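You operate a simulated robot arm through the tools that you are given. There is no shell and no other tool. Be economical: measure what you need, move in short steps, check, and stop when the job is done.

You run a simulated two-armed robot. Do the job below in one go: nothing can be reset, and whatever is moved stays where it is left.

Task
Take the cap off the short sleeve and lay it down on the pale workbench. Press the twist counter button two times. Put the square peg on the pale workbench away on the grey workbench. Turn the wrap knob to 10. Put the yellow ring on the pale workbench away on the shelf under the sockets. Put one of the wide bobbins from the pale workbench on the small table. Fetch the blue dye tin from the third shelf from the bottom of the open rack and set it on the red-brown table. Put the card tube labelled "6" from the top shelf of the open rack in the yellow tray and the card tube marked "5" on the brown large board. Any order will do. Set down upright: wide bobbin, blue dye tin, card tube.

It is judged by the outcome, as a careful person would: the job done as asked, and still so three seconds after it is handed in. It fails if anything else is knocked over, pushed out of place, dropped, spilled or broken. A push-on lid holds only when it is set on centred and level and pressed home; a screw cap is set on level and turned clockwise until tight.

Robot
Two 7-joint arms with two-finger grippers on one trunk, on a base that drives. Base frame: it is fixed to the floor where the robot stands at the start and does not move with it; the origin is under the middle of the robot, x ahead of it, y to its left, z up; the surface under the hand at the start is at about z = 78. Readings come in cm, rad, newtons and seconds.
The left shoulder is at the start at [6, 12.3, 94.5], the right one opposite. With the tool pointing down near the work surface each hand reaches from about 34 to 80 cm from the robot's upright axis, wherever it stands, measured 20 degrees to its own side. Places, roughly: blue dye tin [-675, -175, 75]; grey workbench [80, -220, 80]; large board [-700, -250, 100]; red-brown table [-650, 100, 80]; shelf under the sockets (57x15 cm) [114, -598, 74]; short sleeve (6x6x14 cm) [60, -10, 80]; small table [-300, -200, 80]; square peg (3x3x8 cm) [50, 30, 80]; twist counter button [60, 10, 80]; wide bobbin [75, -25, 75]; wrap knob [70, 40, 80]; yellow ring (4x4x3 cm) [80, 40, 80]; yellow tray (25x19x6 cm) [-690, -200, 110]. Payload 1.47 kg a hand.
The tool frame of a hand sits at the grasp point between the pads (the TCP): z along the fingers, y along the line on which they close. The tips reach 1.6 cm beyond it. Largest opening 8.7 cm; the body of the gripper starts 5.5 cm behind the TCP.
Orientation is that of the tool frame in the base frame, as [roll, pitch, yaw] about the fixed x, y, z axes, in that order (R = Rz(yaw) Ry(pitch) Rx(roll)). With the fingers straight down and closing along the base's y, the tool's x points along the base's -x, its y along +y and its z along -z.

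Tools
- The arms move only by the tool step_arm. It takes "left_motion", "right_motion" or both (then of equal length, played together; a hand with none holds still); each is a list of rows, each a list of 7 numbers: the shift along the tool's x, y, z in units of 200 mm (1.0 is 200 mm), then the turn, a rotation vector about the tool's x, y, z in units of 45 degrees (1.0 is 45 degrees), then the opening, from 0 (shut) to 1 (fully open). In form: [[x, y, z, ax, ay, az, claw], ...]. A call has 1 to 20 rows; each row is the pose to reach, as a shift and turn from the pose commanded when the call began, along the tool's axes at that moment. A call with a number of a shift or a turn outside -1 to 1 is refused whole. Rows are played at 5 a second. More than 5 cm and 0.15 rad between two rows, or a gripper value outside its range, and nothing of the call is played. Where a pose cannot be reached the arm comes as near as it can. A force on the tool above 40 N (or 10 N above the force at the start of the call, whichever is more), or a blocked arm, ends the call early, and 0.2 s more pass. The fingers move at their own pace (about 15.3 cm/s each) and stop on an object; they squeeze with about 24 N. The grip force told is the motor's: it shows also when the fingers shut on nothing. Time passes only in rows, and 0.2 s behind the last, so rows that repeat a pose let the fingers close. It gives the time, the measured TCP pose, the force on the tool (base axes), the opening and the grip force at its end, in the units of the frame above (readings bear some noise), with the torque about the TCP (base axes, N m) and any sound that the robot's microphone picked up.
- Cameras (640 x 400 px; columns grow to the right, rows downward): "scene" is now at [7.61, -1.01, 148.24]; the picture's right is [-0.29, -0.96, 0.00], its down [-0.76, 0.23, -0.61] and it looks along [0.59, -0.18, -0.79] (base axes); focal length 257 px, centre (320, 200). "left" rides on the left gripper at [7.3, -1.2, -9] in its tool frame; the picture's right is [0.16, 0.99, 0.00], its down [-0.72, 0.12, -0.68] and it looks along [-0.67, 0.11, 0.73] (tool axes); focal length 247 px, centre (320, 200). "right" rides on the right gripper at [7.3, 1.2, -9] in its tool frame; the picture's right is [-0.16, 0.99, 0.00], its down [-0.72, -0.12, -0.68] and it looks along [-0.67, -0.11, 0.73] (tool axes); focal length 247 px, centre (320, 200). There is no depth. A picture from a camera that has moved, and an enlarged one, comes with that camera's place and axes in the base frame and with its lens. The place of the scene camera against the robot may be out by one fixed shift of up to 2.5 cm in any direction.
- snapshot(camera): a new picture of that camera. It takes no simulated time.
- raise_lower(by): slides the trunk up (or, below 0, down) by that many cm; the arms and the scene camera ride with it, the base frame stays. It gives what a move gives, with no picture.
- drive_base(legs): drives the robot by 1 to 6 legs, each [ahead, left, turn to the left] in cm, cm and rad, along the robot's own axes; the way and the turn of a leg run together, so that a leg with both is an arc; at most 150 cm and 3.142 rad a leg. The arms and the cameras ride along, it lands a little off, and it stops where it bumps. It gives what a move gives.
- head_to(pan, tilt): turns the head with the scene camera to pan (to the left, within 2.094 rad either way) and tilt (down, from -0.506 to 1.204), counted from straight ahead of the robot. It gives what a move gives.
- zoom(camera, box): a new picture of the part [left, top, right, bottom] of that camera's present view, enlarged. It takes no simulated time.
- finish_job(): hands the job in; it is judged then, once.

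Work in short steps. Places have to be worked out from the pictures, the camera data and where the tool is seen: move nearer, look again, correct. Check each grasp and each placing, and mend what went wrong. You have 217 turns and 228 pictures in all, those below and enlarged ones among them. Open the grippers and draw the arms clear of the work before you hand the job in, unless the task says otherwise; then end with one line.

The tools are called as a command line: name --argument value ..., lists and objects as JSON in quotes. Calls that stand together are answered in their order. step_arm: Moves the arms, as the interface text tells. Its arguments: {"type":"object","properties":{"left_motion":{"type":"array"},"right_motion":{"type":"array"}},"required":[]} The other tools are called the same way: raise_lower (by) slides the trunk up or down; drive_base (legs) drives the base; head_to (pan, tilt) turns the head that bears the scene camera; snapshot (camera) takes a picture; zoom (camera, box) takes an enlarged picture of a part of a camera's view; finish_job () hands the job in.

At the start:

```text
time: 0.0
left_ee_pos: [43.92, 15.05, 117.2]
left_tool_rot: [3.141, 0.001, -3.14]
left_force: [-0.3, 0.0, -0.1]
left_wrist_torque: [0.02, -0.03, 0.03]
left_width: 8.69
left_grip_force: 0.1
right_ee_pos: [41.94, -20.15, 110.09]
right_tool_rot: [-3.141, -0.001, -3.141]
right_force: [-1.0, 0.8, -0.5]
right_wrist_torque: [0.04, -0.01, 0.01]
right_width: 8.68
right_grip_force: 0.1
trunk travel left (down, up): [-10.0, 13.0]
robot x, y, heading: [-0.12, 0.17, -0.003]
head pan, tilt: [-0.293, 0.911]
```

scene: 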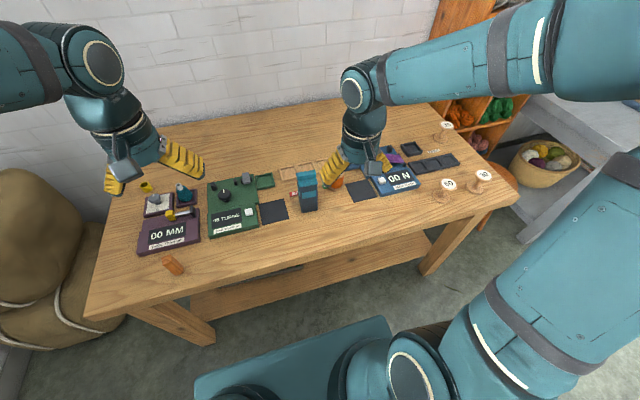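
right: 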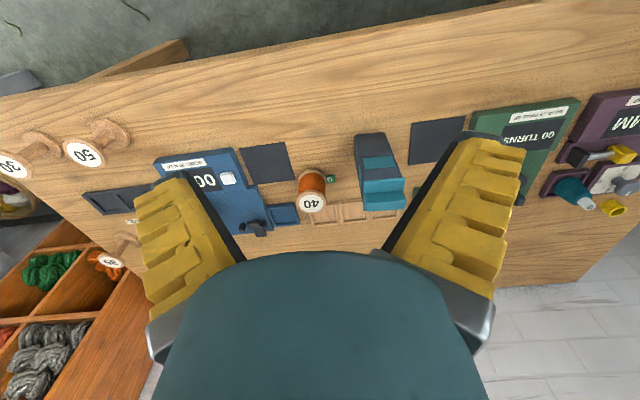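
left: 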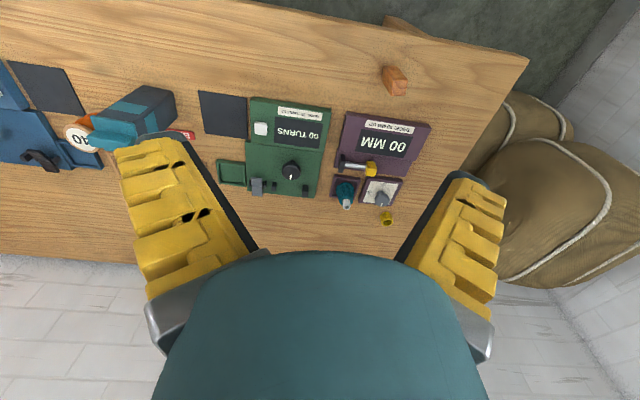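

I start with enlarged looks at the bench to identify the devices.

zoom --camera "scene" --box '[120, 150, 320, 280]'

zoom --camera "left" --box '[180, 50, 440, 230]'

zoom --camera "right" --box '[60, 90, 420, 260]'

```text
3.08 times, centred on (220, 215) of scene
camera zoom: at [7.61, -1.01, 148.24], right [-0.29, -0.96, 0.0], down [-0.76, 0.23, -0.61], along [0.59, -0.18, -0.79], focal length 790 px, centre (628, 154)
```

zoom: 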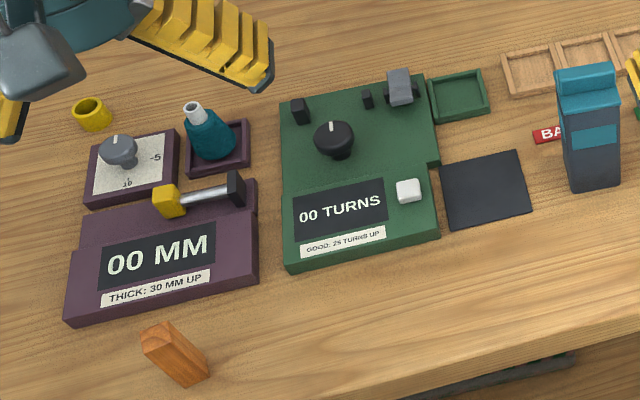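

```text
2.22 times, centred on (310, 140) of left
camera zoom: at [36.68, 13.95, 126.27], right [-0.16, 0.99, 0.0], down [0.72, 0.12, 0.68], along [0.67, 0.11, -0.73], focal length 549 px, centre (342, 333)
```

zoom: 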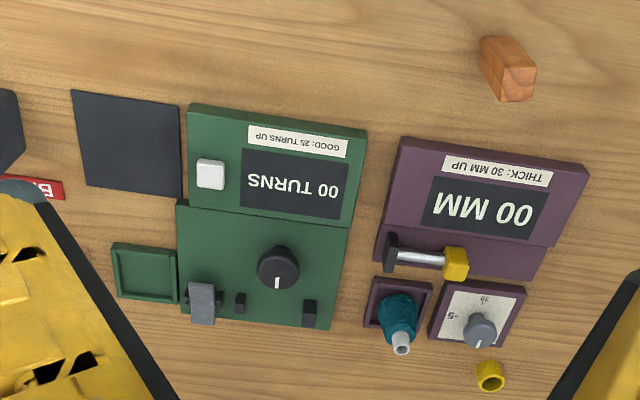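

```text
1.78 times, centred on (240, 175) of right
camera zoom: at [34.68, -18.83, 119.18], right [0.16, 0.99, 0.0], down [0.72, -0.12, 0.68], along [0.67, -0.11, -0.73], focal length 439 px, centre (462, 244)
```

zoom: 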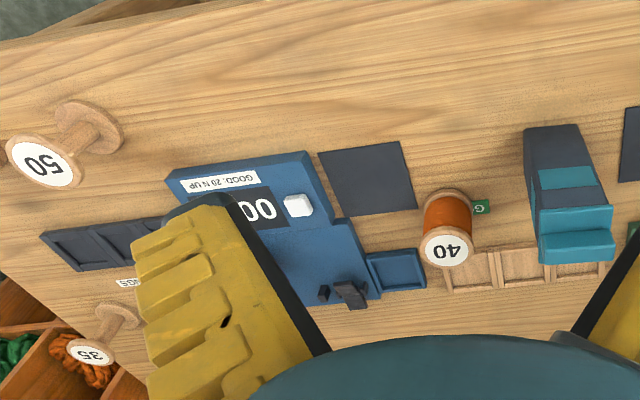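

The green "TURNS" box is the twist counter, with its white button at about (61.6, 5.8, 80). The grey dial on the purple plate is the wrap knob. I lower the left hand, closed, for a closer view.

step_arm --left_motion '[[-0.05, -0.1, 0.19, 0, 0, 0, 0], [-0.1, -0.2, 0.38, 0, 0, 0, 0], [-0.15, -0.3, 0.57, 0, 0, 0, 0], [-0.2, -0.4, 0.75, 0, 0, 0, 0], [-0.2, -0.4, 0.75, 0, 0, 0, 0]]'

snapshot --camera "left"

snapshot --camera "scene"

```text
time: 1.2
left_ee_pos: [48.08, 7.09, 102.28]
left_tool_rot: [-3.141, 0.001, -3.141]
left_force: [-1.1, 0.1, -0.1]
left_wrist_torque: [0.01, -0.02, 0.03]
left_width: 0.0
left_grip_force: 24.1
right_ee_pos: [41.82, -20.0, 110.11]
right_tool_rot: [-3.141, 0.001, 3.141]
right_force: [-0.4, 0.5, 0.5]
right_wrist_torque: [0.0, -0.01, -0.03]
right_width: 8.7
right_grip_force: 0.0
trunk travel left (down, up): [-10.0, 13.0]
robot x, y, heading: [0.5, 0.11, 0.0]
head pan, tilt: [-0.293, 0.911]
```

```text
221 pictures are left
camera left: at [40.8, 5.91, 111.24], right [-0.16, 0.99, 0.0], down [0.72, 0.12, 0.68], along [0.67, 0.11, -0.73], focal length 247 px, centre (320, 200)
```

left: 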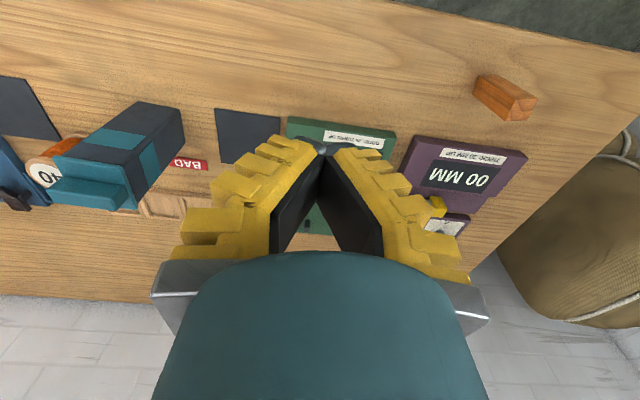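

```text
220 pictures are left
camera scene: at [7.55, -0.97, 148.25], right [-0.29, -0.96, 0.0], down [-0.76, 0.23, -0.61], along [0.59, -0.18, -0.79], focal length 257 px, centre (320, 200)
```

scene: 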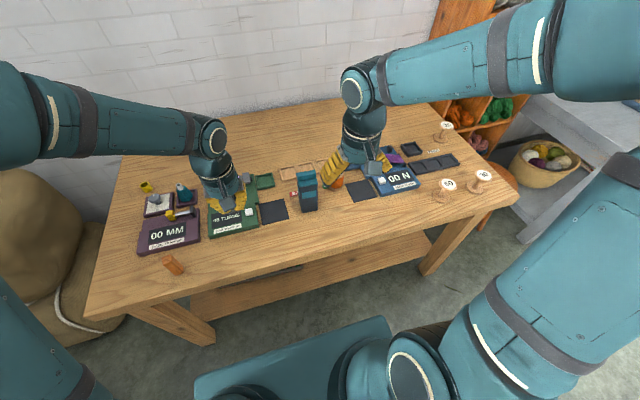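

I open the fingers here to view the button between them.

step_arm --left_motion '[[0, 0.0, 0, 0, 0, 0, 1], [0, 0, 0, 0, 0, 0, 1], [0, 0, 0, 0, 0, 0, 1]]'

snapshot --camera "left"

```text
time: 2.0
left_ee_pos: [48.03, 7.17, 102.23]
left_tool_rot: [-3.14, 0.0, -3.141]
left_force: [-0.1, 0.3, 0.2]
left_wrist_torque: [-0.02, -0.02, 0.03]
left_width: 8.72
left_grip_force: 0.1
right_ee_pos: [41.84, -20.15, 110.08]
right_tool_rot: [3.14, 0.0, -3.141]
right_force: [0.0, 0.5, 0.4]
right_wrist_torque: [-0.01, 0.02, 0.0]
right_width: 8.72
right_grip_force: 0.0
trunk travel left (down, up): [-10.0, 13.0]
robot x, y, heading: [-0.26, 0.32, 0.004]
head pan, tilt: [-0.293, 0.911]
```

```text
219 pictures are left
camera left: at [40.83, 5.9, 111.25], right [-0.16, 0.99, 0.0], down [0.72, 0.12, 0.68], along [0.67, 0.11, -0.73], focal length 247 px, centre (320, 200)
```

left: 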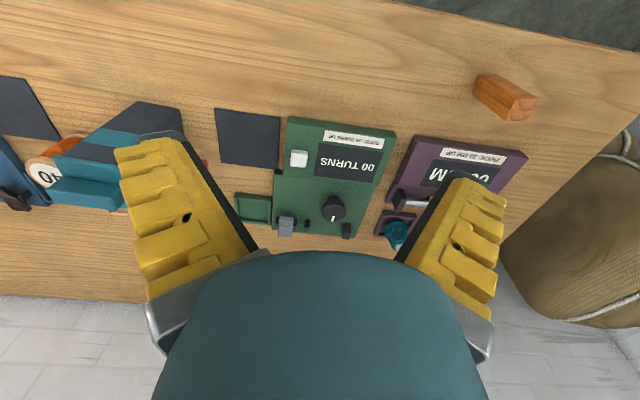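

Two views agree on the button at (61.8, 6.0, ~80). I move the closed left hand to stand above it.

step_arm --left_motion '[[-0.23, -0.02, 0, 0, 0, 0, 0], [-0.46, -0.04, 0, 0, 0, 0, 0], [-0.69, -0.06, 0, 0, 0, 0, 0], [-0.69, -0.06, 0.22, 0, 0, 0, 0], [-0.69, -0.06, 0.44, 0, 0, 0, 0], [-0.69, -0.06, 0.66, 0, 0, 0, 0], [-0.69, -0.06, 0.86, 0, 0, 0, 0], [-0.69, -0.06, 0.86, 0, 0, 0, 0]]'

snapshot --camera "left"

zoom --camera "scene" --box '[120, 150, 320, 280]'

snapshot --camera "right"

```text
time: 3.8
left_ee_pos: [61.79, 6.1, 84.96]
left_tool_rot: [-3.141, 0.0, 3.141]
left_force: [-0.1, 0.2, -0.2]
left_wrist_torque: [-0.01, 0.0, 0.03]
left_width: 0.0
left_grip_force: 24.0
right_ee_pos: [41.86, -20.17, 110.22]
right_tool_rot: [-3.141, -0.001, 3.141]
right_force: [-0.7, -0.4, 1.3]
right_wrist_torque: [-0.02, -0.01, -0.01]
right_width: 8.71
right_grip_force: 0.1
trunk travel left (down, up): [-10.0, 13.0]
robot x, y, heading: [-0.17, -0.05, -0.002]
head pan, tilt: [-0.293, 0.911]
```

```text
218 pictures are left
camera left: at [54.5, 4.84, 94.03], right [-0.16, 0.99, 0.0], down [0.72, 0.12, 0.68], along [0.67, 0.11, -0.73], focal length 247 px, centre (320, 200)
```

left: 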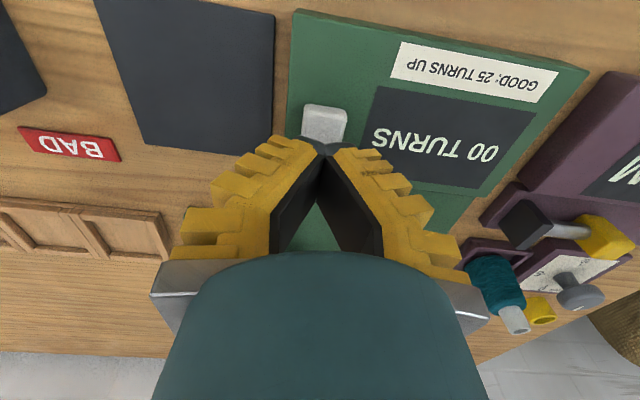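

```text
3.08 times, centred on (220, 215) of scene
camera zoom: at [7.57, -1.0, 148.25], right [-0.29, -0.96, 0.0], down [-0.76, 0.23, -0.61], along [0.59, -0.18, -0.79], focal length 790 px, centre (628, 154)
```

zoom: 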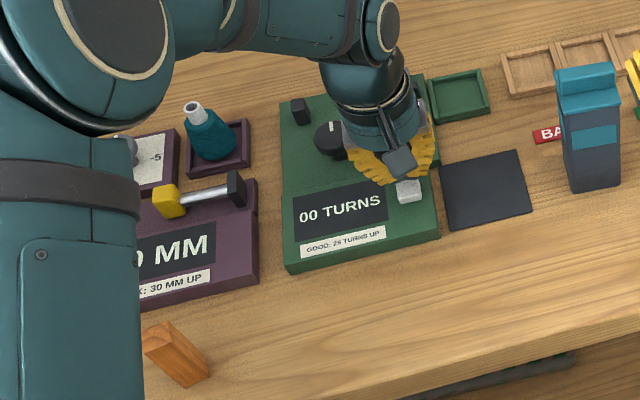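

```text
216 pictures are left
camera right: at [34.65, -18.81, 119.2], right [0.16, 0.99, 0.0], down [0.72, -0.12, 0.68], along [0.67, -0.11, -0.73], focal length 247 px, centre (320, 200)
```

right: 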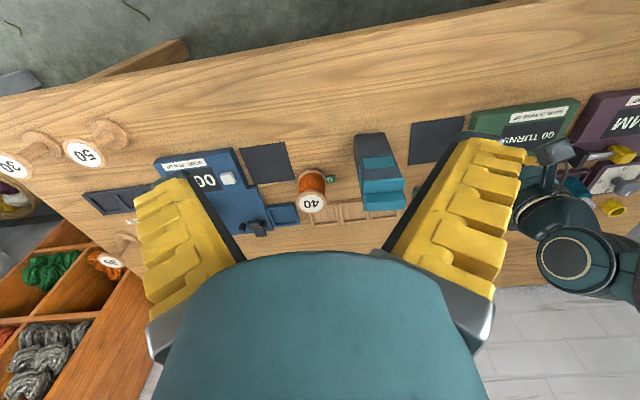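

The button centre looks to be at x ≈ 60.9, so I shift 0.9 cm back toward me and go down to just near contact.

step_arm --left_motion '[[0.045, 0, 0.05, 0, 0, 0, 0], [0.045, 0, 0.1, 0, 0, 0, 0], [0.045, 0, 0.14, 0, 0, 0, 0], [0.045, 0, 0.16, 0, 0, 0, 0], [0.045, 0, 0.16, 0, 0, 0, 0]]'

zoom --camera "left" --box '[220, 60, 420, 185]'

```text
time: 5.0
left_ee_pos: [60.82, 5.86, 82.16]
left_tool_rot: [3.14, 0.006, -3.141]
left_force: [1.0, -0.4, 18.8]
left_wrist_torque: [0.02, 0.02, 0.01]
left_width: 0.6
left_grip_force: 29.2
right_ee_pos: [41.67, -20.05, 110.22]
right_tool_rot: [3.141, 0.002, 3.141]
right_force: [0.2, -1.3, 0.1]
right_wrist_torque: [-0.02, 0.01, -0.02]
right_width: 8.72
right_grip_force: 0.0
trunk travel left (down, up): [-10.0, 13.0]
robot x, y, heading: [0.1, 0.12, -0.0]
head pan, tilt: [-0.293, 0.911]
heard: click
```

```text
3.20 times, centred on (320, 122) of left
camera zoom: at [53.55, 4.72, 91.0], right [-0.16, 0.99, 0.0], down [0.72, 0.12, 0.68], along [0.67, 0.11, -0.73], focal length 790 px, centre (320, 448)
```

zoom: 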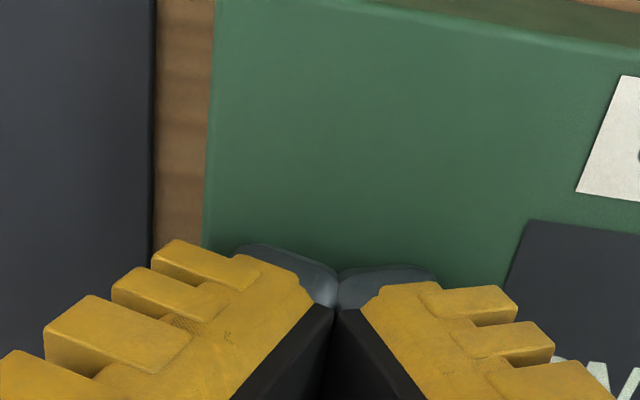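

I heard a click at 18.8 N, so that is one press. I raise the hand and read the counter.

step_arm --left_motion '[[0, 0, -0.05, 0, 0, 0, 0], [0, 0, -0.1, 0, 0, 0, 0], [0, 0, -0.15, 0, 0, 0, 0], [0, 0, -0.15, 0, 0, 0, 0]]'

snapshot --camera "left"

```text
time: 6.0
left_ee_pos: [60.82, 5.96, 84.82]
left_tool_rot: [3.142, -0.002, -3.141]
left_force: [0.3, -0.5, 0.5]
left_wrist_torque: [0.0, -0.01, -0.01]
left_width: 0.0
left_grip_force: 28.5
right_ee_pos: [41.86, -20.12, 109.99]
right_tool_rot: [3.141, -0.001, -3.141]
right_force: [-0.1, 0.2, 0.5]
right_wrist_torque: [0.05, -0.06, 0.02]
right_width: 8.7
right_grip_force: 0.0
trunk travel left (down, up): [-10.0, 13.0]
robot x, y, heading: [0.02, -0.04, -0.005]
head pan, tilt: [-0.293, 0.911]
```

```text
214 pictures are left
camera left: at [53.55, 4.79, 93.84], right [-0.16, 0.99, 0.0], down [0.72, 0.12, 0.68], along [0.67, 0.11, -0.73], focal length 247 px, centre (320, 200)
```

left: 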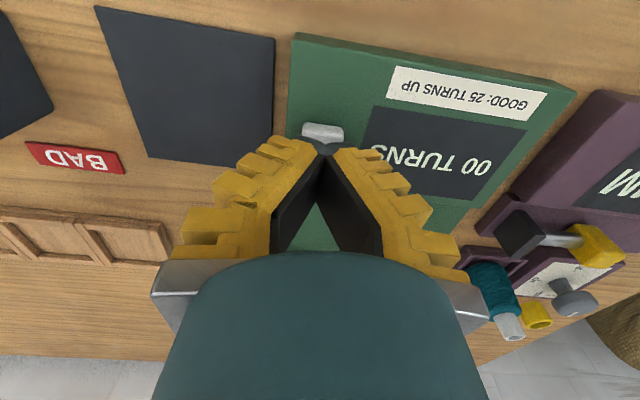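

The display still reads 00 (it counts turns), but the press clicked. I press the second time the same way and lift.

step_arm --left_motion '[[0, 0, 0.05, 0, 0, 0, 0], [0, 0, 0.1, 0, 0, 0, 0], [0, 0, 0.13, 0, 0, 0, 0], [0, 0, 0.15, 0, 0, 0, 0], [0, 0, 0.15, 0, 0, 0, 0], [0, 0, 0.1, 0, 0, 0, 0], [0, 0, 0.0, 0, 0, 0, 0], [0, 0, -0.1, 0, 0, 0, 0], [0, 0, -0.3, 0, 0, 0, 0], [0, 0, -0.3, 0, 0, 0, 0]]'

snapshot --camera "left"

```text
time: 8.2
left_ee_pos: [60.81, 5.88, 90.91]
left_tool_rot: [-3.141, -0.003, 3.141]
left_force: [0.9, -0.3, -0.2]
left_wrist_torque: [0.01, 0.02, 0.03]
left_width: 0.0
left_grip_force: 28.0
right_ee_pos: [42.0, -20.08, 110.18]
right_tool_rot: [-3.141, 0.0, -3.141]
right_force: [0.0, 0.0, 0.7]
right_wrist_torque: [0.03, 0.0, -0.01]
right_width: 8.69
right_grip_force: 0.1
trunk travel left (down, up): [-10.0, 13.0]
robot x, y, heading: [0.36, -0.08, 0.004]
head pan, tilt: [-0.293, 0.911]
heard: click
```

```text
213 pictures are left
camera left: at [53.6, 4.71, 99.89], right [-0.16, 0.99, 0.0], down [0.72, 0.12, 0.68], along [0.67, 0.11, -0.73], focal length 247 px, centre (320, 200)
```

left: 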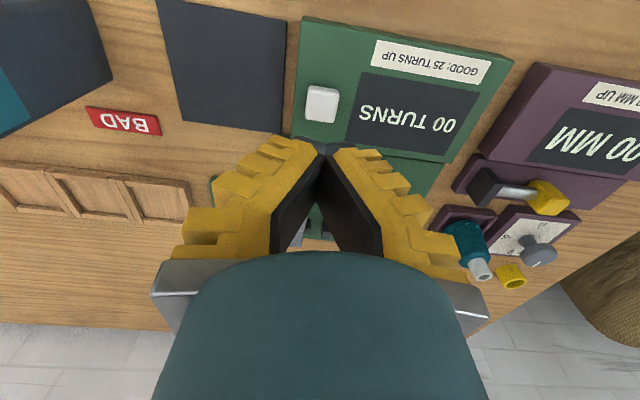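

Two clicks done. Now I carry the left hand up and over toward the wrap knob (~(74.6, 35.9, 81)) for a closer view.

step_arm --left_motion '[[0, 0, -0.22, 0, 0, 0, 0], [0, 0, -0.44, 0, 0, 0, 0], [0, 0.24, -0.44, 0, 0, 0, 0.5], [0, 0.48, -0.44, 0, 0, 0, 1], [0, 0.72, -0.44, 0, 0, 0, 1], [0, 0.96, -0.44, 0, 0, 0, 1], [0, 0.96, -0.44, 0, 0, 0, 1]]'

step_arm --left_motion '[[0, 0.22, 0, 0, 0, 0, 1], [-0.02, 0.44, 0.1, 0, 0, 0, 1], [-0.02, 0.48, 0.25, 0, 0, 0, 1], [-0.02, 0.48, 0.25, 0, 0, 0, 1]]'

snapshot --camera "left"

```text
time: 9.8
left_ee_pos: [60.87, 25.05, 99.65]
left_tool_rot: [-3.14, 0.0, 3.141]
left_force: [-0.6, 0.1, 0.2]
left_wrist_torque: [0.03, -0.01, -0.01]
left_width: 8.72
left_grip_force: 0.0
right_ee_pos: [41.89, -20.22, 110.03]
right_tool_rot: [3.14, 0.001, 3.14]
right_force: [1.7, 0.4, 0.7]
right_wrist_torque: [0.0, -0.02, 0.0]
right_width: 8.71
right_grip_force: 0.1
trunk travel left (down, up): [-10.0, 13.0]
robot x, y, heading: [0.12, -0.29, -0.005]
head pan, tilt: [-0.293, 0.911]
```

```text
time: 10.8
left_ee_pos: [61.19, 34.78, 94.77]
left_tool_rot: [3.141, 0.003, 3.139]
left_force: [0.6, 0.3, 0.4]
left_wrist_torque: [0.0, -0.01, 0.01]
left_width: 8.69
left_grip_force: 0.1
right_ee_pos: [41.88, -20.17, 110.13]
right_tool_rot: [3.141, -0.001, 3.141]
right_force: [0.6, -0.4, 0.2]
right_wrist_torque: [0.0, 0.0, -0.02]
right_width: 8.69
right_grip_force: 0.1
trunk travel left (down, up): [-10.0, 13.0]
robot x, y, heading: [0.05, 0.04, 0.005]
head pan, tilt: [-0.293, 0.911]
```

```text
212 pictures are left
camera left: at [54.02, 33.61, 103.66], right [-0.16, 0.99, 0.0], down [0.72, 0.12, 0.68], along [0.67, 0.11, -0.73], focal length 247 px, centre (320, 200)
```

left: 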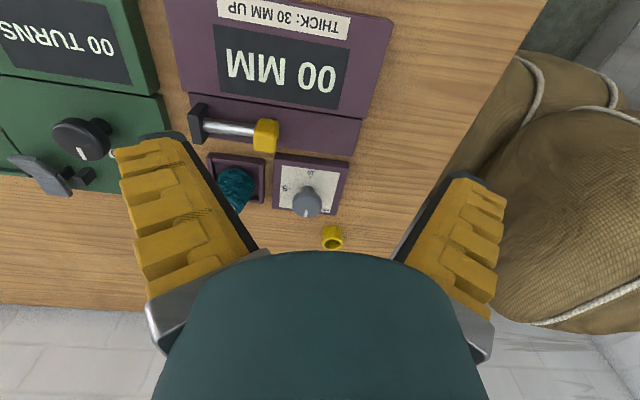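

zoom --camera "left" --box '[200, 140, 400, 265]'

```text
3.20 times, centred on (300, 202) of left
camera zoom: at [54.02, 33.61, 103.66], right [-0.16, 0.99, 0.0], down [0.72, 0.12, 0.68], along [0.67, 0.11, -0.73], focal length 790 px, centre (384, 192)
```

zoom: 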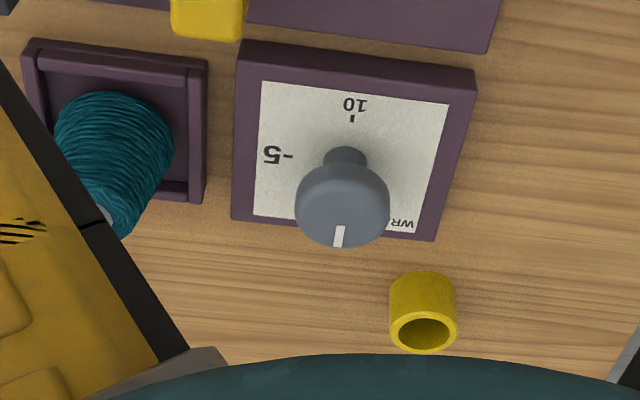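

The dial: pointer now at 0 (far side), 5 at the right, 10 toward me, so it needs a half turn clockwise. The knob is slightly beyond reach, so I drive 9 cm ahead (base front appears to be ~13 cm from the bench edge).

drive_base --legs '[[9, 0, 0]]'

snapshot --camera "left"

snapshot --camera "scene"

```text
time: 11.9
left_ee_pos: [70.24, 34.87, 94.68]
left_tool_rot: [-3.141, -0.002, -3.141]
left_force: [0.4, -0.4, -0.7]
left_wrist_torque: [0.02, 0.02, -0.04]
left_width: 8.7
left_grip_force: 0.0
right_ee_pos: [50.95, -20.2, 110.03]
right_tool_rot: [-3.141, -0.001, -3.141]
right_force: [0.0, -0.6, 0.5]
right_wrist_torque: [0.0, 0.03, 0.01]
right_width: 8.72
right_grip_force: 0.1
trunk travel left (down, up): [-10.0, 13.0]
robot x, y, heading: [8.65, -0.37, 0.001]
head pan, tilt: [-0.293, 0.911]
```

```text
210 pictures are left
camera left: at [63.03, 33.63, 103.6], right [-0.16, 0.99, 0.0], down [0.72, 0.12, 0.68], along [0.67, 0.11, -0.73], focal length 247 px, centre (320, 200)
```

left: 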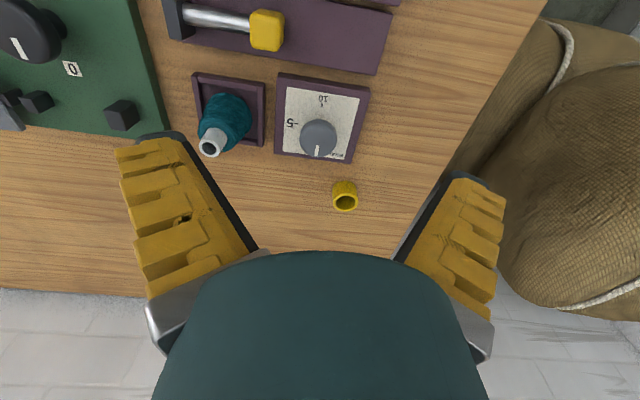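

```text
209 pictures are left
camera scene: at [16.68, -1.0, 148.23], right [-0.29, -0.96, 0.0], down [-0.76, 0.23, -0.61], along [0.59, -0.18, -0.79], focal length 257 px, centre (320, 200)
```

scene: 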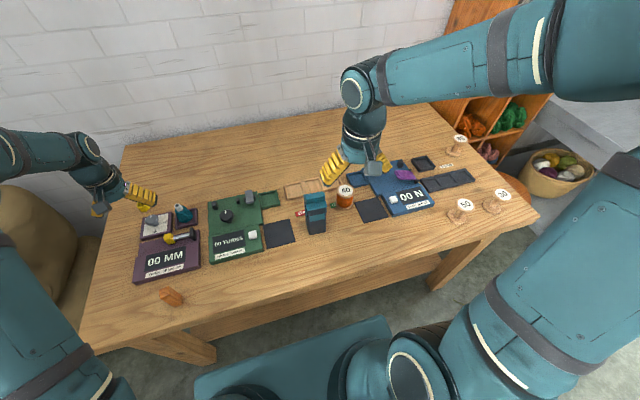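

I zoom to locate the knob and ring precisely.

zoom --camera "left" --box '[220, 80, 420, 220]'

```text
2.86 times, centred on (320, 150) of left
camera zoom: at [63.03, 33.63, 103.6], right [-0.16, 0.99, 0.0], down [0.72, 0.12, 0.68], along [0.67, 0.11, -0.73], focal length 706 px, centre (320, 343)
```

zoom: 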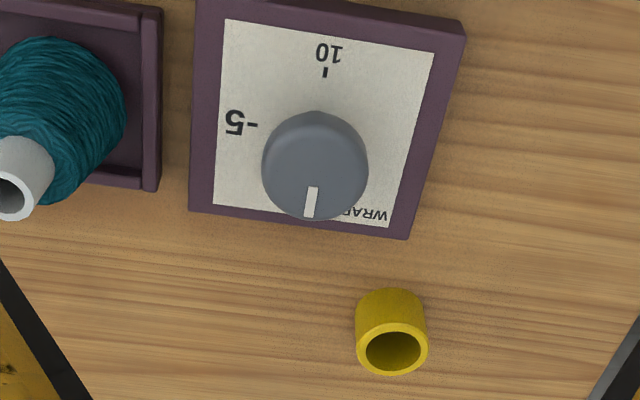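

Knob top is at about (74.6, 35.5, 82.4), 3.5 cm wide. I centre the hand above it and pre-turn it 90° counter-clockwise (seen from above).

step_arm --left_motion '[[-0.11, 0.015, 0, 0, 0, -0.17, 0.62], [-0.22, 0.03, 0, 0, 0, -0.34, 0.62], [-0.22, 0.03, 0, 0, 0, -0.51, 0.62], [-0.22, 0.03, 0, 0, 0, -0.68, 0.62], [-0.22, 0.03, 0, 0, 0, -0.85, 0.62], [-0.22, 0.03, 0, 0, 0, -1, 0.62]]'

step_arm --left_motion '[[0, 0, 0, 0, 0, -0.17, 0.62], [0, 0, 0, 0, 0, -0.34, 0.62], [0, 0, 0, 0, 0, -0.51, 0.62], [0, 0, 0, 0, 0, -0.68, 0.62], [0, 0, 0, 0, 0, -0.85, 0.62], [0, 0, 0, 0, 0, -1, 0.62], [0, 0, 0, 0, 0, -1, 0.62]]'

snapshot --camera "left"

```text
time: 13.3
left_ee_pos: [74.6, 35.41, 94.65]
left_tool_rot: [-3.141, 0.0, -2.353]
left_force: [-0.4, -0.3, 0.2]
left_wrist_torque: [0.02, -0.01, 0.01]
left_width: 5.92
left_grip_force: 3.7
right_ee_pos: [50.82, -20.07, 110.11]
right_tool_rot: [3.141, -0.001, -3.141]
right_force: [0.5, 0.9, -0.6]
right_wrist_torque: [0.0, 0.03, 0.02]
right_width: 8.71
right_grip_force: 0.0
trunk travel left (down, up): [-10.0, 13.0]
robot x, y, heading: [9.08, -0.04, 0.002]
head pan, tilt: [-0.293, 0.911]
```

```text
time: 14.9
left_ee_pos: [74.53, 35.36, 94.69]
left_tool_rot: [3.141, -0.001, -1.569]
left_force: [-0.9, 0.3, -0.4]
left_wrist_torque: [-0.02, 0.0, 0.01]
left_width: 5.88
left_grip_force: 4.0
right_ee_pos: [50.83, -20.06, 110.18]
right_tool_rot: [-3.141, -0.001, -3.141]
right_force: [0.4, 0.2, -0.7]
right_wrist_torque: [0.01, -0.04, 0.04]
right_width: 8.7
right_grip_force: 0.1
trunk travel left (down, up): [-10.0, 13.0]
robot x, y, heading: [9.03, 0.4, -0.002]
head pan, tilt: [-0.293, 0.911]
```

```text
207 pictures are left
camera left: at [75.82, 28.1, 103.63], right [-0.99, -0.16, 0.0], down [-0.12, 0.72, 0.68], along [-0.11, 0.67, -0.73], focal length 247 px, centre (320, 200)
```

left: 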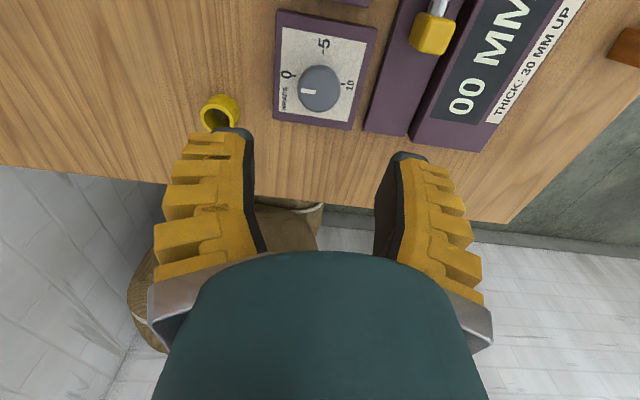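

The cap is well centred. I descend with the fingers straddling the knob, then close.

step_arm --left_motion '[[0, 0, 0.2, 0, 0, 0, 0.62], [0, 0, 0.4, 0, 0, 0, 0.62], [0, 0, 0.55, 0, 0, 0, 0.62], [0, 0, 0.635, 0, 0, 0, 0.62], [0, 0, 0.635, 0, 0, 0, 0.62], [0, 0, 0.635, 0, 0, 0, 0.3], [0, 0, 0.635, 0, 0, 0, 0.3]]'

snapshot --camera "left"

```text
time: 16.5
left_ee_pos: [74.71, 35.27, 81.98]
left_tool_rot: [3.14, 0.0, -1.571]
left_force: [1.4, 0.4, -0.3]
left_wrist_torque: [0.03, 0.01, 0.03]
left_width: 3.28
left_grip_force: 5.6
right_ee_pos: [50.75, -20.05, 110.12]
right_tool_rot: [3.14, 0.001, -3.141]
right_force: [-0.6, 0.1, -0.1]
right_wrist_torque: [0.0, 0.0, -0.02]
right_width: 8.72
right_grip_force: 0.0
trunk travel left (down, up): [-10.0, 13.0]
robot x, y, heading: [8.8, -0.12, -0.002]
head pan, tilt: [-0.293, 0.911]
```

```text
206 pictures are left
camera left: at [75.84, 28.05, 90.95], right [-0.99, -0.16, 0.0], down [-0.12, 0.72, 0.68], along [-0.11, 0.67, -0.73], focal length 247 px, centre (320, 200)
```

left: 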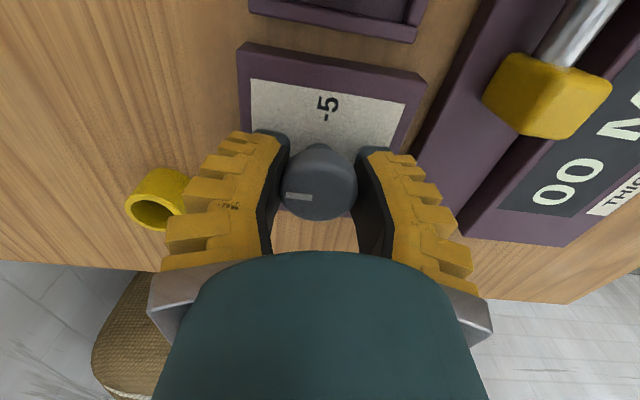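

The fingers are on the knob. I grip firmly and turn 45° clockwise.

step_arm --left_motion '[[0, 0, 0, 0, 0, 0, 0], [0, 0, 0, 0, 0, 0.15, 0], [0, 0, 0, 0, 0, 0.3, 0], [0, 0, 0, 0, 0, 0.45, 0], [0, 0, 0, 0, 0, 0.6, 0], [0, 0, 0, 0, 0, 0.75, 0], [0, 0, 0, 0, 0, 0.9, 0], [0, 0, 0, 0, 0, 1, 0]]'

snapshot --camera "left"

```text
time: 18.3
left_ee_pos: [74.74, 35.39, 82.12]
left_tool_rot: [-3.141, -0.002, -2.358]
left_force: [14.0, -2.2, 3.6]
left_wrist_torque: [-0.3, 0.2, 0.0]
left_width: 3.01
left_grip_force: 30.0
right_ee_pos: [50.88, -20.04, 110.11]
right_tool_rot: [-3.141, -0.001, 3.14]
right_force: [0.2, -0.5, 0.3]
right_wrist_torque: [0.0, 0.01, 0.02]
right_width: 8.72
right_grip_force: 0.0
trunk travel left (down, up): [-10.0, 13.0]
robot x, y, heading: [8.83, 0.25, 0.001]
head pan, tilt: [-0.293, 0.911]
```

```text
205 pictures are left
camera left: at [70.39, 29.37, 90.95], right [-0.81, 0.59, 0.0], down [0.43, 0.59, 0.68], along [0.4, 0.55, -0.73], focal length 247 px, centre (320, 200)
```

left: 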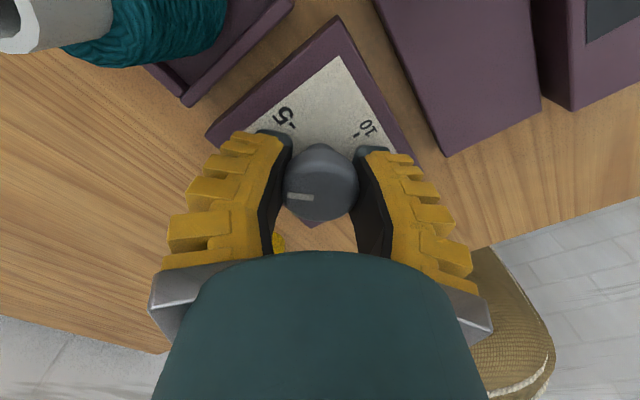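

The knob follows the hand. I turn on for another 90°.

step_arm --left_motion '[[0, 0, 0, 0, 0, 0.15, 0], [0, 0, 0, 0, 0, 0.3, 0], [0, 0, 0, 0, 0, 0.45, 0], [0, 0, 0, 0, 0, 0.6, 0], [0, 0, 0, 0, 0, 0.75, 0], [0, 0, 0, 0, 0, 0.9, 0], [0, 0, 0, 0, 0, 1, 0]]'

step_arm --left_motion '[[0, 0, 0, 0, 0, 0.15, 0], [0, 0, 0, 0, 0, 0.3, 0], [0, 0, 0, 0, 0, 0.45, 0], [0, 0, 0, 0, 0, 0.6, 0], [0, 0, 0, 0, 0, 0.75, 0], [0, 0, 0, 0, 0, 0.9, 0], [0, 0, 0, 0, 0, 1, 0]]'

snapshot --camera "left"

```text
time: 19.9
left_ee_pos: [74.77, 35.34, 82.04]
left_tool_rot: [-3.141, 0.002, 3.14]
left_force: [17.2, -3.8, 5.6]
left_wrist_torque: [-0.06, -0.12, 0.02]
left_width: 3.03
left_grip_force: 30.0
right_ee_pos: [50.81, -20.18, 110.21]
right_tool_rot: [3.141, -0.001, -3.141]
right_force: [-0.7, -0.8, 0.3]
right_wrist_torque: [0.01, -0.02, 0.03]
right_width: 8.67
right_grip_force: 0.0
trunk travel left (down, up): [-10.0, 13.0]
robot x, y, heading: [8.94, -0.21, -0.001]
head pan, tilt: [-0.293, 0.911]
```

```text
time: 21.5
left_ee_pos: [74.71, 35.52, 81.85]
left_tool_rot: [3.141, 0.0, 2.355]
left_force: [18.2, -4.1, 1.1]
left_wrist_torque: [0.1, 0.07, -0.02]
left_width: 3.05
left_grip_force: 30.1
right_ee_pos: [50.92, -20.04, 110.02]
right_tool_rot: [3.14, -0.001, 3.142]
right_force: [-0.4, -0.5, -0.3]
right_wrist_torque: [-0.02, -0.01, 0.02]
right_width: 8.73
right_grip_force: 0.1
trunk travel left (down, up): [-10.0, 13.0]
robot x, y, heading: [8.8, -0.15, -0.001]
head pan, tilt: [-0.293, 0.911]
```

```text
204 pictures are left
camera left: at [68.75, 39.7, 90.91], right [0.59, 0.81, 0.0], down [0.59, -0.43, 0.68], along [0.55, -0.4, -0.73], focal length 247 px, centre (320, 200)
```

left: 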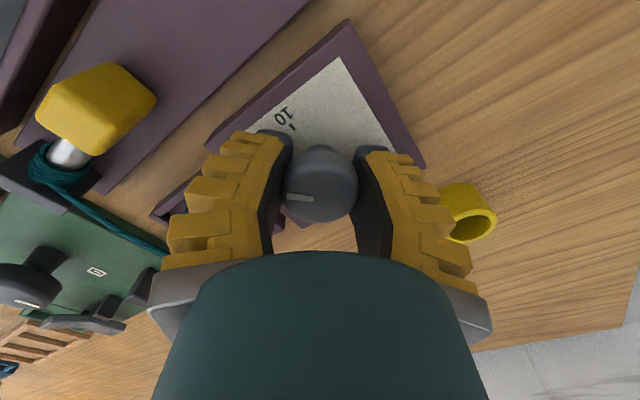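

Turning the knob winds the thread on the wrap gauge, as designed. One last 45°.

step_arm --left_motion '[[0, 0, 0, 0, 0, 0.15, 0], [0, 0, 0, 0, 0, 0.3, 0], [0, 0, 0, 0, 0, 0.45, 0], [0, 0, 0, 0, 0, 0.6, 0], [0, 0, 0, 0, 0, 0.75, 0], [0, 0, 0, 0, 0, 0.9, 0], [0, 0, 0, 0, 0, 1, 0]]'

snapshot --camera "left"

zoom --camera "scene" --box '[90, 180, 290, 310]'

```text
time: 23.1
left_ee_pos: [74.69, 35.36, 81.91]
left_tool_rot: [-3.14, 0.001, 1.57]
left_force: [17.4, -3.4, -0.4]
left_wrist_torque: [0.09, -0.05, 0.31]
left_width: 3.04
left_grip_force: 30.0
right_ee_pos: [51.09, -20.09, 110.07]
right_tool_rot: [3.14, -0.003, -3.14]
right_force: [0.6, 0.1, 0.0]
right_wrist_torque: [0.02, 0.0, -0.04]
right_width: 8.71
right_grip_force: 0.0
trunk travel left (down, up): [-10.0, 13.0]
robot x, y, heading: [8.66, 0.07, 0.002]
head pan, tilt: [-0.293, 0.911]
```

```text
203 pictures are left
camera left: at [73.58, 42.66, 90.89], right [0.99, 0.16, 0.0], down [0.12, -0.72, 0.68], along [0.11, -0.67, -0.73], focal length 247 px, centre (320, 200)
```

left: 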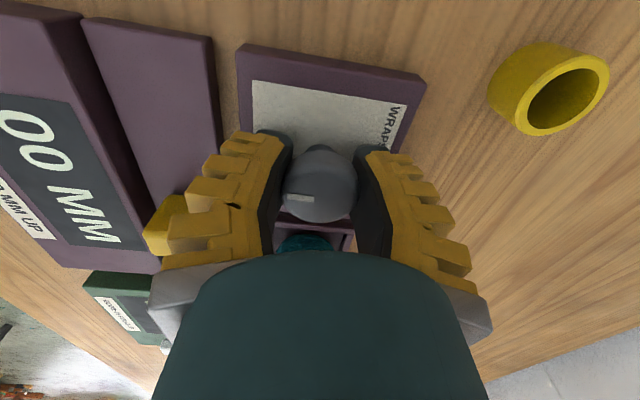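

```text
3.08 times, centred on (190, 245) of scene
camera zoom: at [16.72, -1.03, 148.23], right [-0.29, -0.96, 0.0], down [-0.76, 0.23, -0.61], along [0.59, -0.18, -0.79], focal length 790 px, centre (720, 62)
```

zoom: 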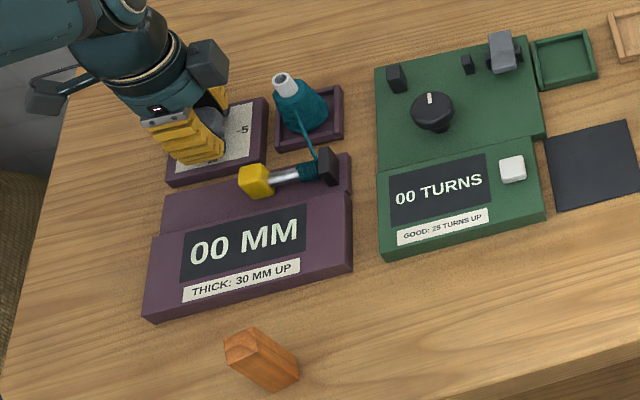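

I release, rise and check the pointer.

step_arm --left_motion '[[0, 0, 0, 0, 0, 0, 0.62], [0, 0, 0, 0, 0, 0, 0.62], [0, 0, -0.2, 0, 0, 0, 0.62], [0, 0, -0.4, 0, 0, 0, 0.62], [0, 0, -0.6, 0, 0, 0, 1], [0, 0, -0.6, 0, 0, 0, 1]]'

zoom --camera "left" --box '[220, 30, 460, 180]'

```text
time: 24.5
left_ee_pos: [74.56, 35.39, 94.03]
left_tool_rot: [-3.14, -0.001, 1.571]
left_force: [0.7, 0.9, -0.9]
left_wrist_torque: [-0.01, 0.03, 0.0]
left_width: 8.7
left_grip_force: 0.1
right_ee_pos: [50.87, -20.19, 110.1]
right_tool_rot: [-3.141, 0.0, 3.141]
right_force: [-0.4, 0.4, -0.7]
right_wrist_torque: [0.02, 0.02, -0.04]
right_width: 8.72
right_grip_force: 0.1
trunk travel left (down, up): [-10.0, 13.0]
robot x, y, heading: [9.57, -0.27, 0.002]
head pan, tilt: [-0.293, 0.911]
```

```text
2.67 times, centred on (340, 105) of left
camera zoom: at [73.48, 42.65, 102.96], right [0.99, 0.16, 0.0], down [0.12, -0.72, 0.68], along [0.11, -0.67, -0.73], focal length 659 px, centre (267, 453)
```

zoom: 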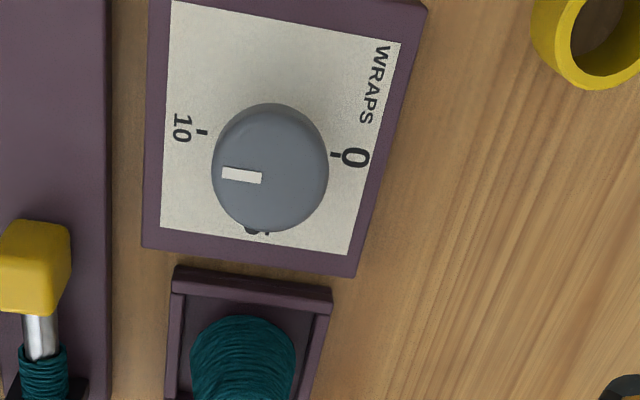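

The pointer looks at or a couple of degrees short of 10; I zoom further to measure.

zoom --camera "left" --box '[280, 60, 360, 110]'

```text
8.00 times, centred on (320, 85) of left
camera zoom: at [73.48, 42.65, 102.96], right [0.99, 0.16, 0.0], down [0.12, -0.72, 0.68], along [0.11, -0.67, -0.73], focal length 1976 px, centre (320, 1120)
```

zoom: 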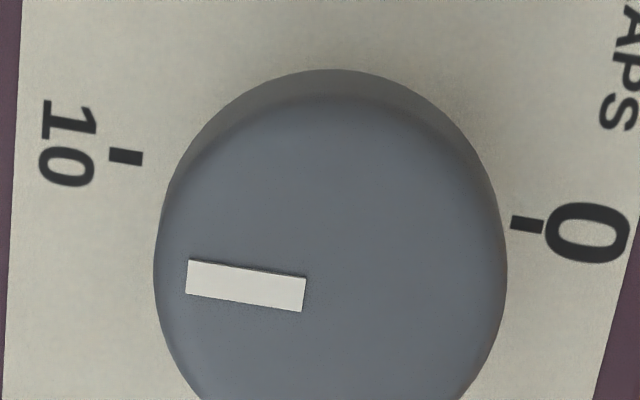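

The pointer is within about 1° of 10, so the knob is done. I bring the left hand back to neutral orientation higher up and inspect the sleeve with the right camera.

step_arm --left_motion '[[0, 0, -0.1, 0, 0, -0.17, 1], [0, 0, -0.2, 0, 0, -0.34, 1], [0, 0, -0.3, 0, 0, -0.51, 1], [0, 0, -0.3, 0, 0, -0.68, 1], [0, 0, -0.3, 0, 0, -0.85, 1], [0, 0, -0.3, 0, 0, -1, 1]]'

step_arm --left_motion '[[0, 0, 0, 0, 0, -0.17, 1], [0, 0, 0, 0, 0, -0.34, 1], [0, 0, 0, 0, 0, -0.51, 1], [0, 0, 0, 0, 0, -0.68, 1], [0, 0, 0, 0, 0, -0.85, 1], [0, 0, 0, 0, 0, -1, 1], [0, 0, 0, 0, 0, -1, 1]]'

snapshot --camera "right"

zoom --camera "scene" --box '[260, 130, 540, 310]'

```text
time: 25.9
left_ee_pos: [74.47, 35.49, 99.88]
left_tool_rot: [3.141, 0.0, 2.36]
left_force: [0.3, -0.1, -0.2]
left_wrist_torque: [0.0, 0.0, 0.04]
left_width: 8.68
left_grip_force: 0.0
right_ee_pos: [50.8, -20.04, 110.14]
right_tool_rot: [-3.14, -0.002, -3.141]
right_force: [0.3, -1.4, 0.3]
right_wrist_torque: [0.01, -0.01, -0.01]
right_width: 8.7
right_grip_force: 0.2
trunk travel left (down, up): [-10.0, 13.0]
robot x, y, heading: [8.87, 0.11, 0.005]
head pan, tilt: [-0.293, 0.911]
```

```text
time: 27.5
left_ee_pos: [74.6, 35.41, 99.89]
left_tool_rot: [3.141, -0.001, -3.14]
left_force: [0.0, 0.1, -0.6]
left_wrist_torque: [0.0, -0.01, -0.01]
left_width: 8.7
left_grip_force: 0.2
right_ee_pos: [50.84, -20.11, 110.15]
right_tool_rot: [3.141, 0.001, -3.141]
right_force: [-0.4, 0.6, 0.0]
right_wrist_torque: [-0.01, -0.01, 0.01]
right_width: 8.69
right_grip_force: 0.2
trunk travel left (down, up): [-10.0, 13.0]
robot x, y, heading: [8.86, -0.34, -0.002]
head pan, tilt: [-0.293, 0.911]
```

```text
199 pictures are left
camera right: at [43.62, -18.8, 119.18], right [0.16, 0.99, 0.0], down [0.72, -0.12, 0.68], along [0.67, -0.11, -0.73], focal length 247 px, centre (320, 200)
```

right: 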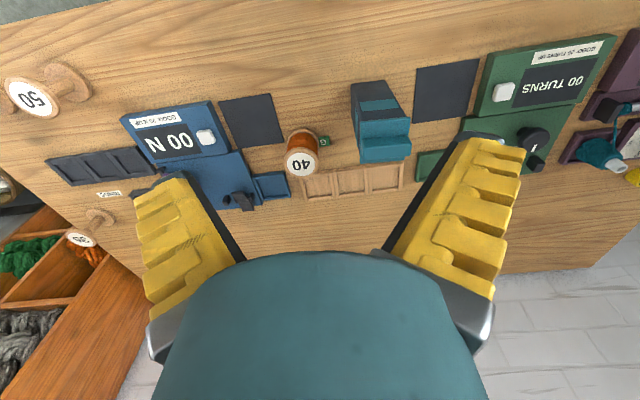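

```text
2.22 times, centred on (400, 220) of scene
camera zoom: at [16.54, -1.0, 148.24], right [-0.29, -0.96, 0.0], down [-0.76, 0.23, -0.61], along [0.59, -0.18, -0.79], focal length 570 px, centre (142, 156)
```

zoom: 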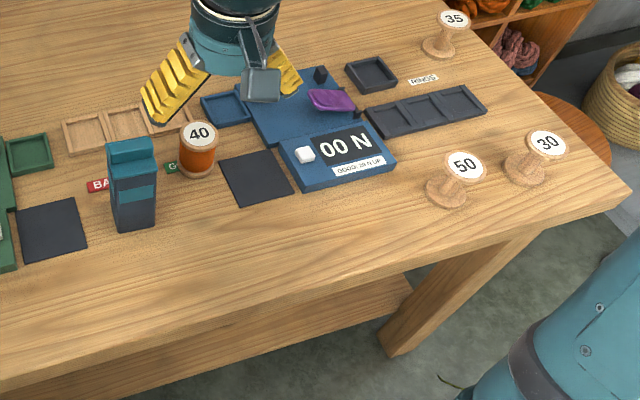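

I look closely at the bobbins in the right hand's view and at the sleeve.

zoom --camera "right" --box '[250, 70, 430, 200]'

zoom --camera "scene" --box '[430, 120, 530, 220]'

zoom --camera "scene" --box '[290, 170, 390, 250]'

```text
3.08 times, centred on (340, 135) of right
camera zoom: at [43.62, -18.8, 119.18], right [0.16, 0.99, 0.0], down [0.72, -0.12, 0.68], along [0.67, -0.11, -0.73], focal length 760 px, centre (258, 400)
```

zoom: 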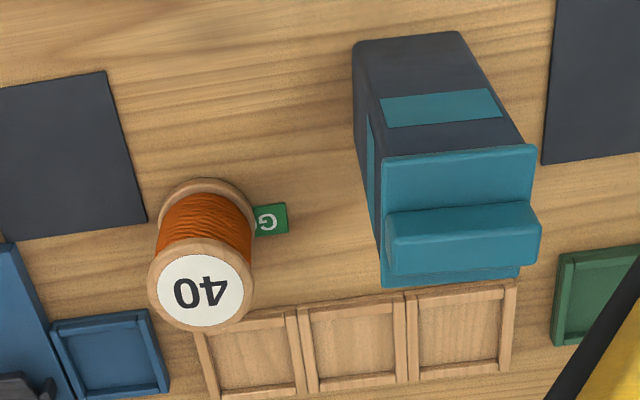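

```text
4.00 times, centred on (480, 170) of scene
camera zoom: at [16.54, -1.0, 148.24], right [-0.29, -0.96, 0.0], down [-0.76, 0.23, -0.61], along [0.59, -0.18, -0.79], focal length 1027 px, centre (-320, 320)
```

zoom: 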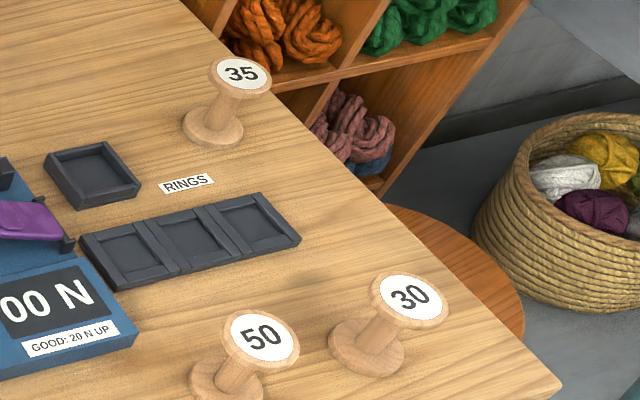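

```text
5.00 times, centred on (340, 210) of scene
camera zoom: at [16.54, -1.0, 148.24], right [-0.29, -0.96, 0.0], down [-0.76, 0.23, -0.61], along [0.59, -0.18, -0.79], focal length 1283 px, centre (220, 150)
```

zoom: 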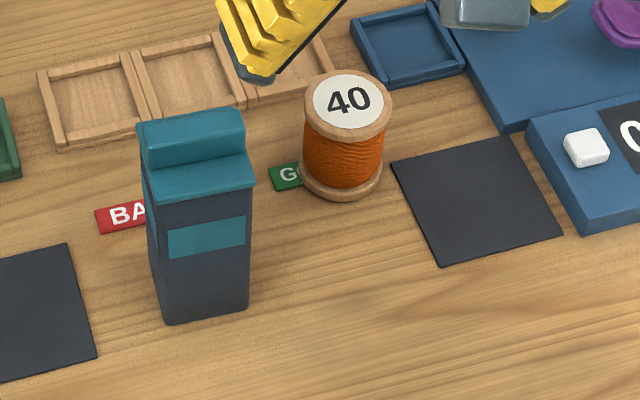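

The sleeve stands at about (60.7, −13.1), with a teal cap on top carrying a ridge. I bring the open right hand above it.

step_arm --right_motion '[[-0.17, 0.12, 0, 0, 0, 0.076, 1], [-0.33, 0.24, 0.05, 0, 0, 0.076, 1], [-0.495, 0.35, 0.2, 0, 0, 0.076, 1], [-0.495, 0.35, 0.4, 0, 0, 0.076, 1], [-0.495, 0.35, 0.6, 0, 0, 0.076, 1], [-0.495, 0.35, 0.6, 0, 0, 0.076, 1]]'

snapshot --camera "right"

zoom --camera "scene" --box '[260, 150, 380, 250]'

```text
time: 28.9
left_ee_pos: [74.63, 35.51, 99.98]
left_tool_rot: [3.14, 0.0, -3.141]
left_force: [-0.2, 0.5, 0.1]
left_wrist_torque: [0.0, -0.02, -0.02]
left_width: 8.7
left_grip_force: 0.1
right_ee_pos: [60.72, -13.11, 97.98]
right_tool_rot: [3.141, 0.001, 3.082]
right_force: [0.7, 0.0, -0.4]
right_wrist_torque: [0.02, -0.01, 0.02]
right_width: 8.7
right_grip_force: 0.0
trunk travel left (down, up): [-10.0, 13.0]
robot x, y, heading: [8.98, -0.13, -0.0]
head pan, tilt: [-0.293, 0.911]
```

```text
194 pictures are left
camera right: at [53.53, -11.39, 107.16], right [0.22, 0.98, 0.0], down [0.72, -0.16, 0.68], along [0.66, -0.15, -0.73], focal length 247 px, centre (320, 200)
```

right: 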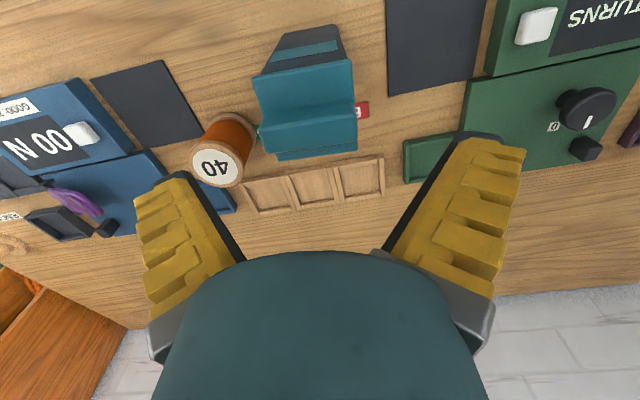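

```text
4.00 times, centred on (320, 200) of scene
camera zoom: at [16.46, -1.03, 148.25], right [-0.29, -0.96, 0.0], down [-0.76, 0.23, -0.61], along [0.59, -0.18, -0.79], focal length 1027 px, centre (320, 200)
```

zoom: 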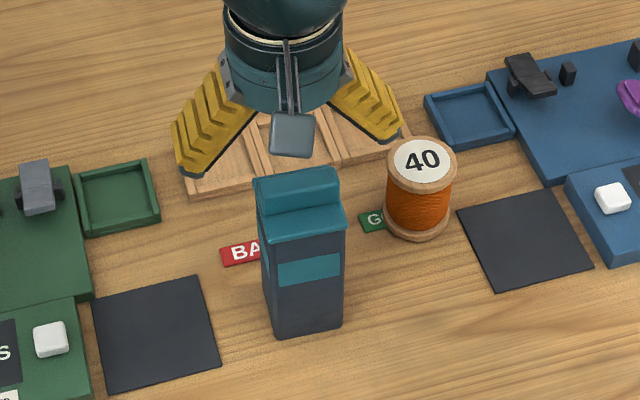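

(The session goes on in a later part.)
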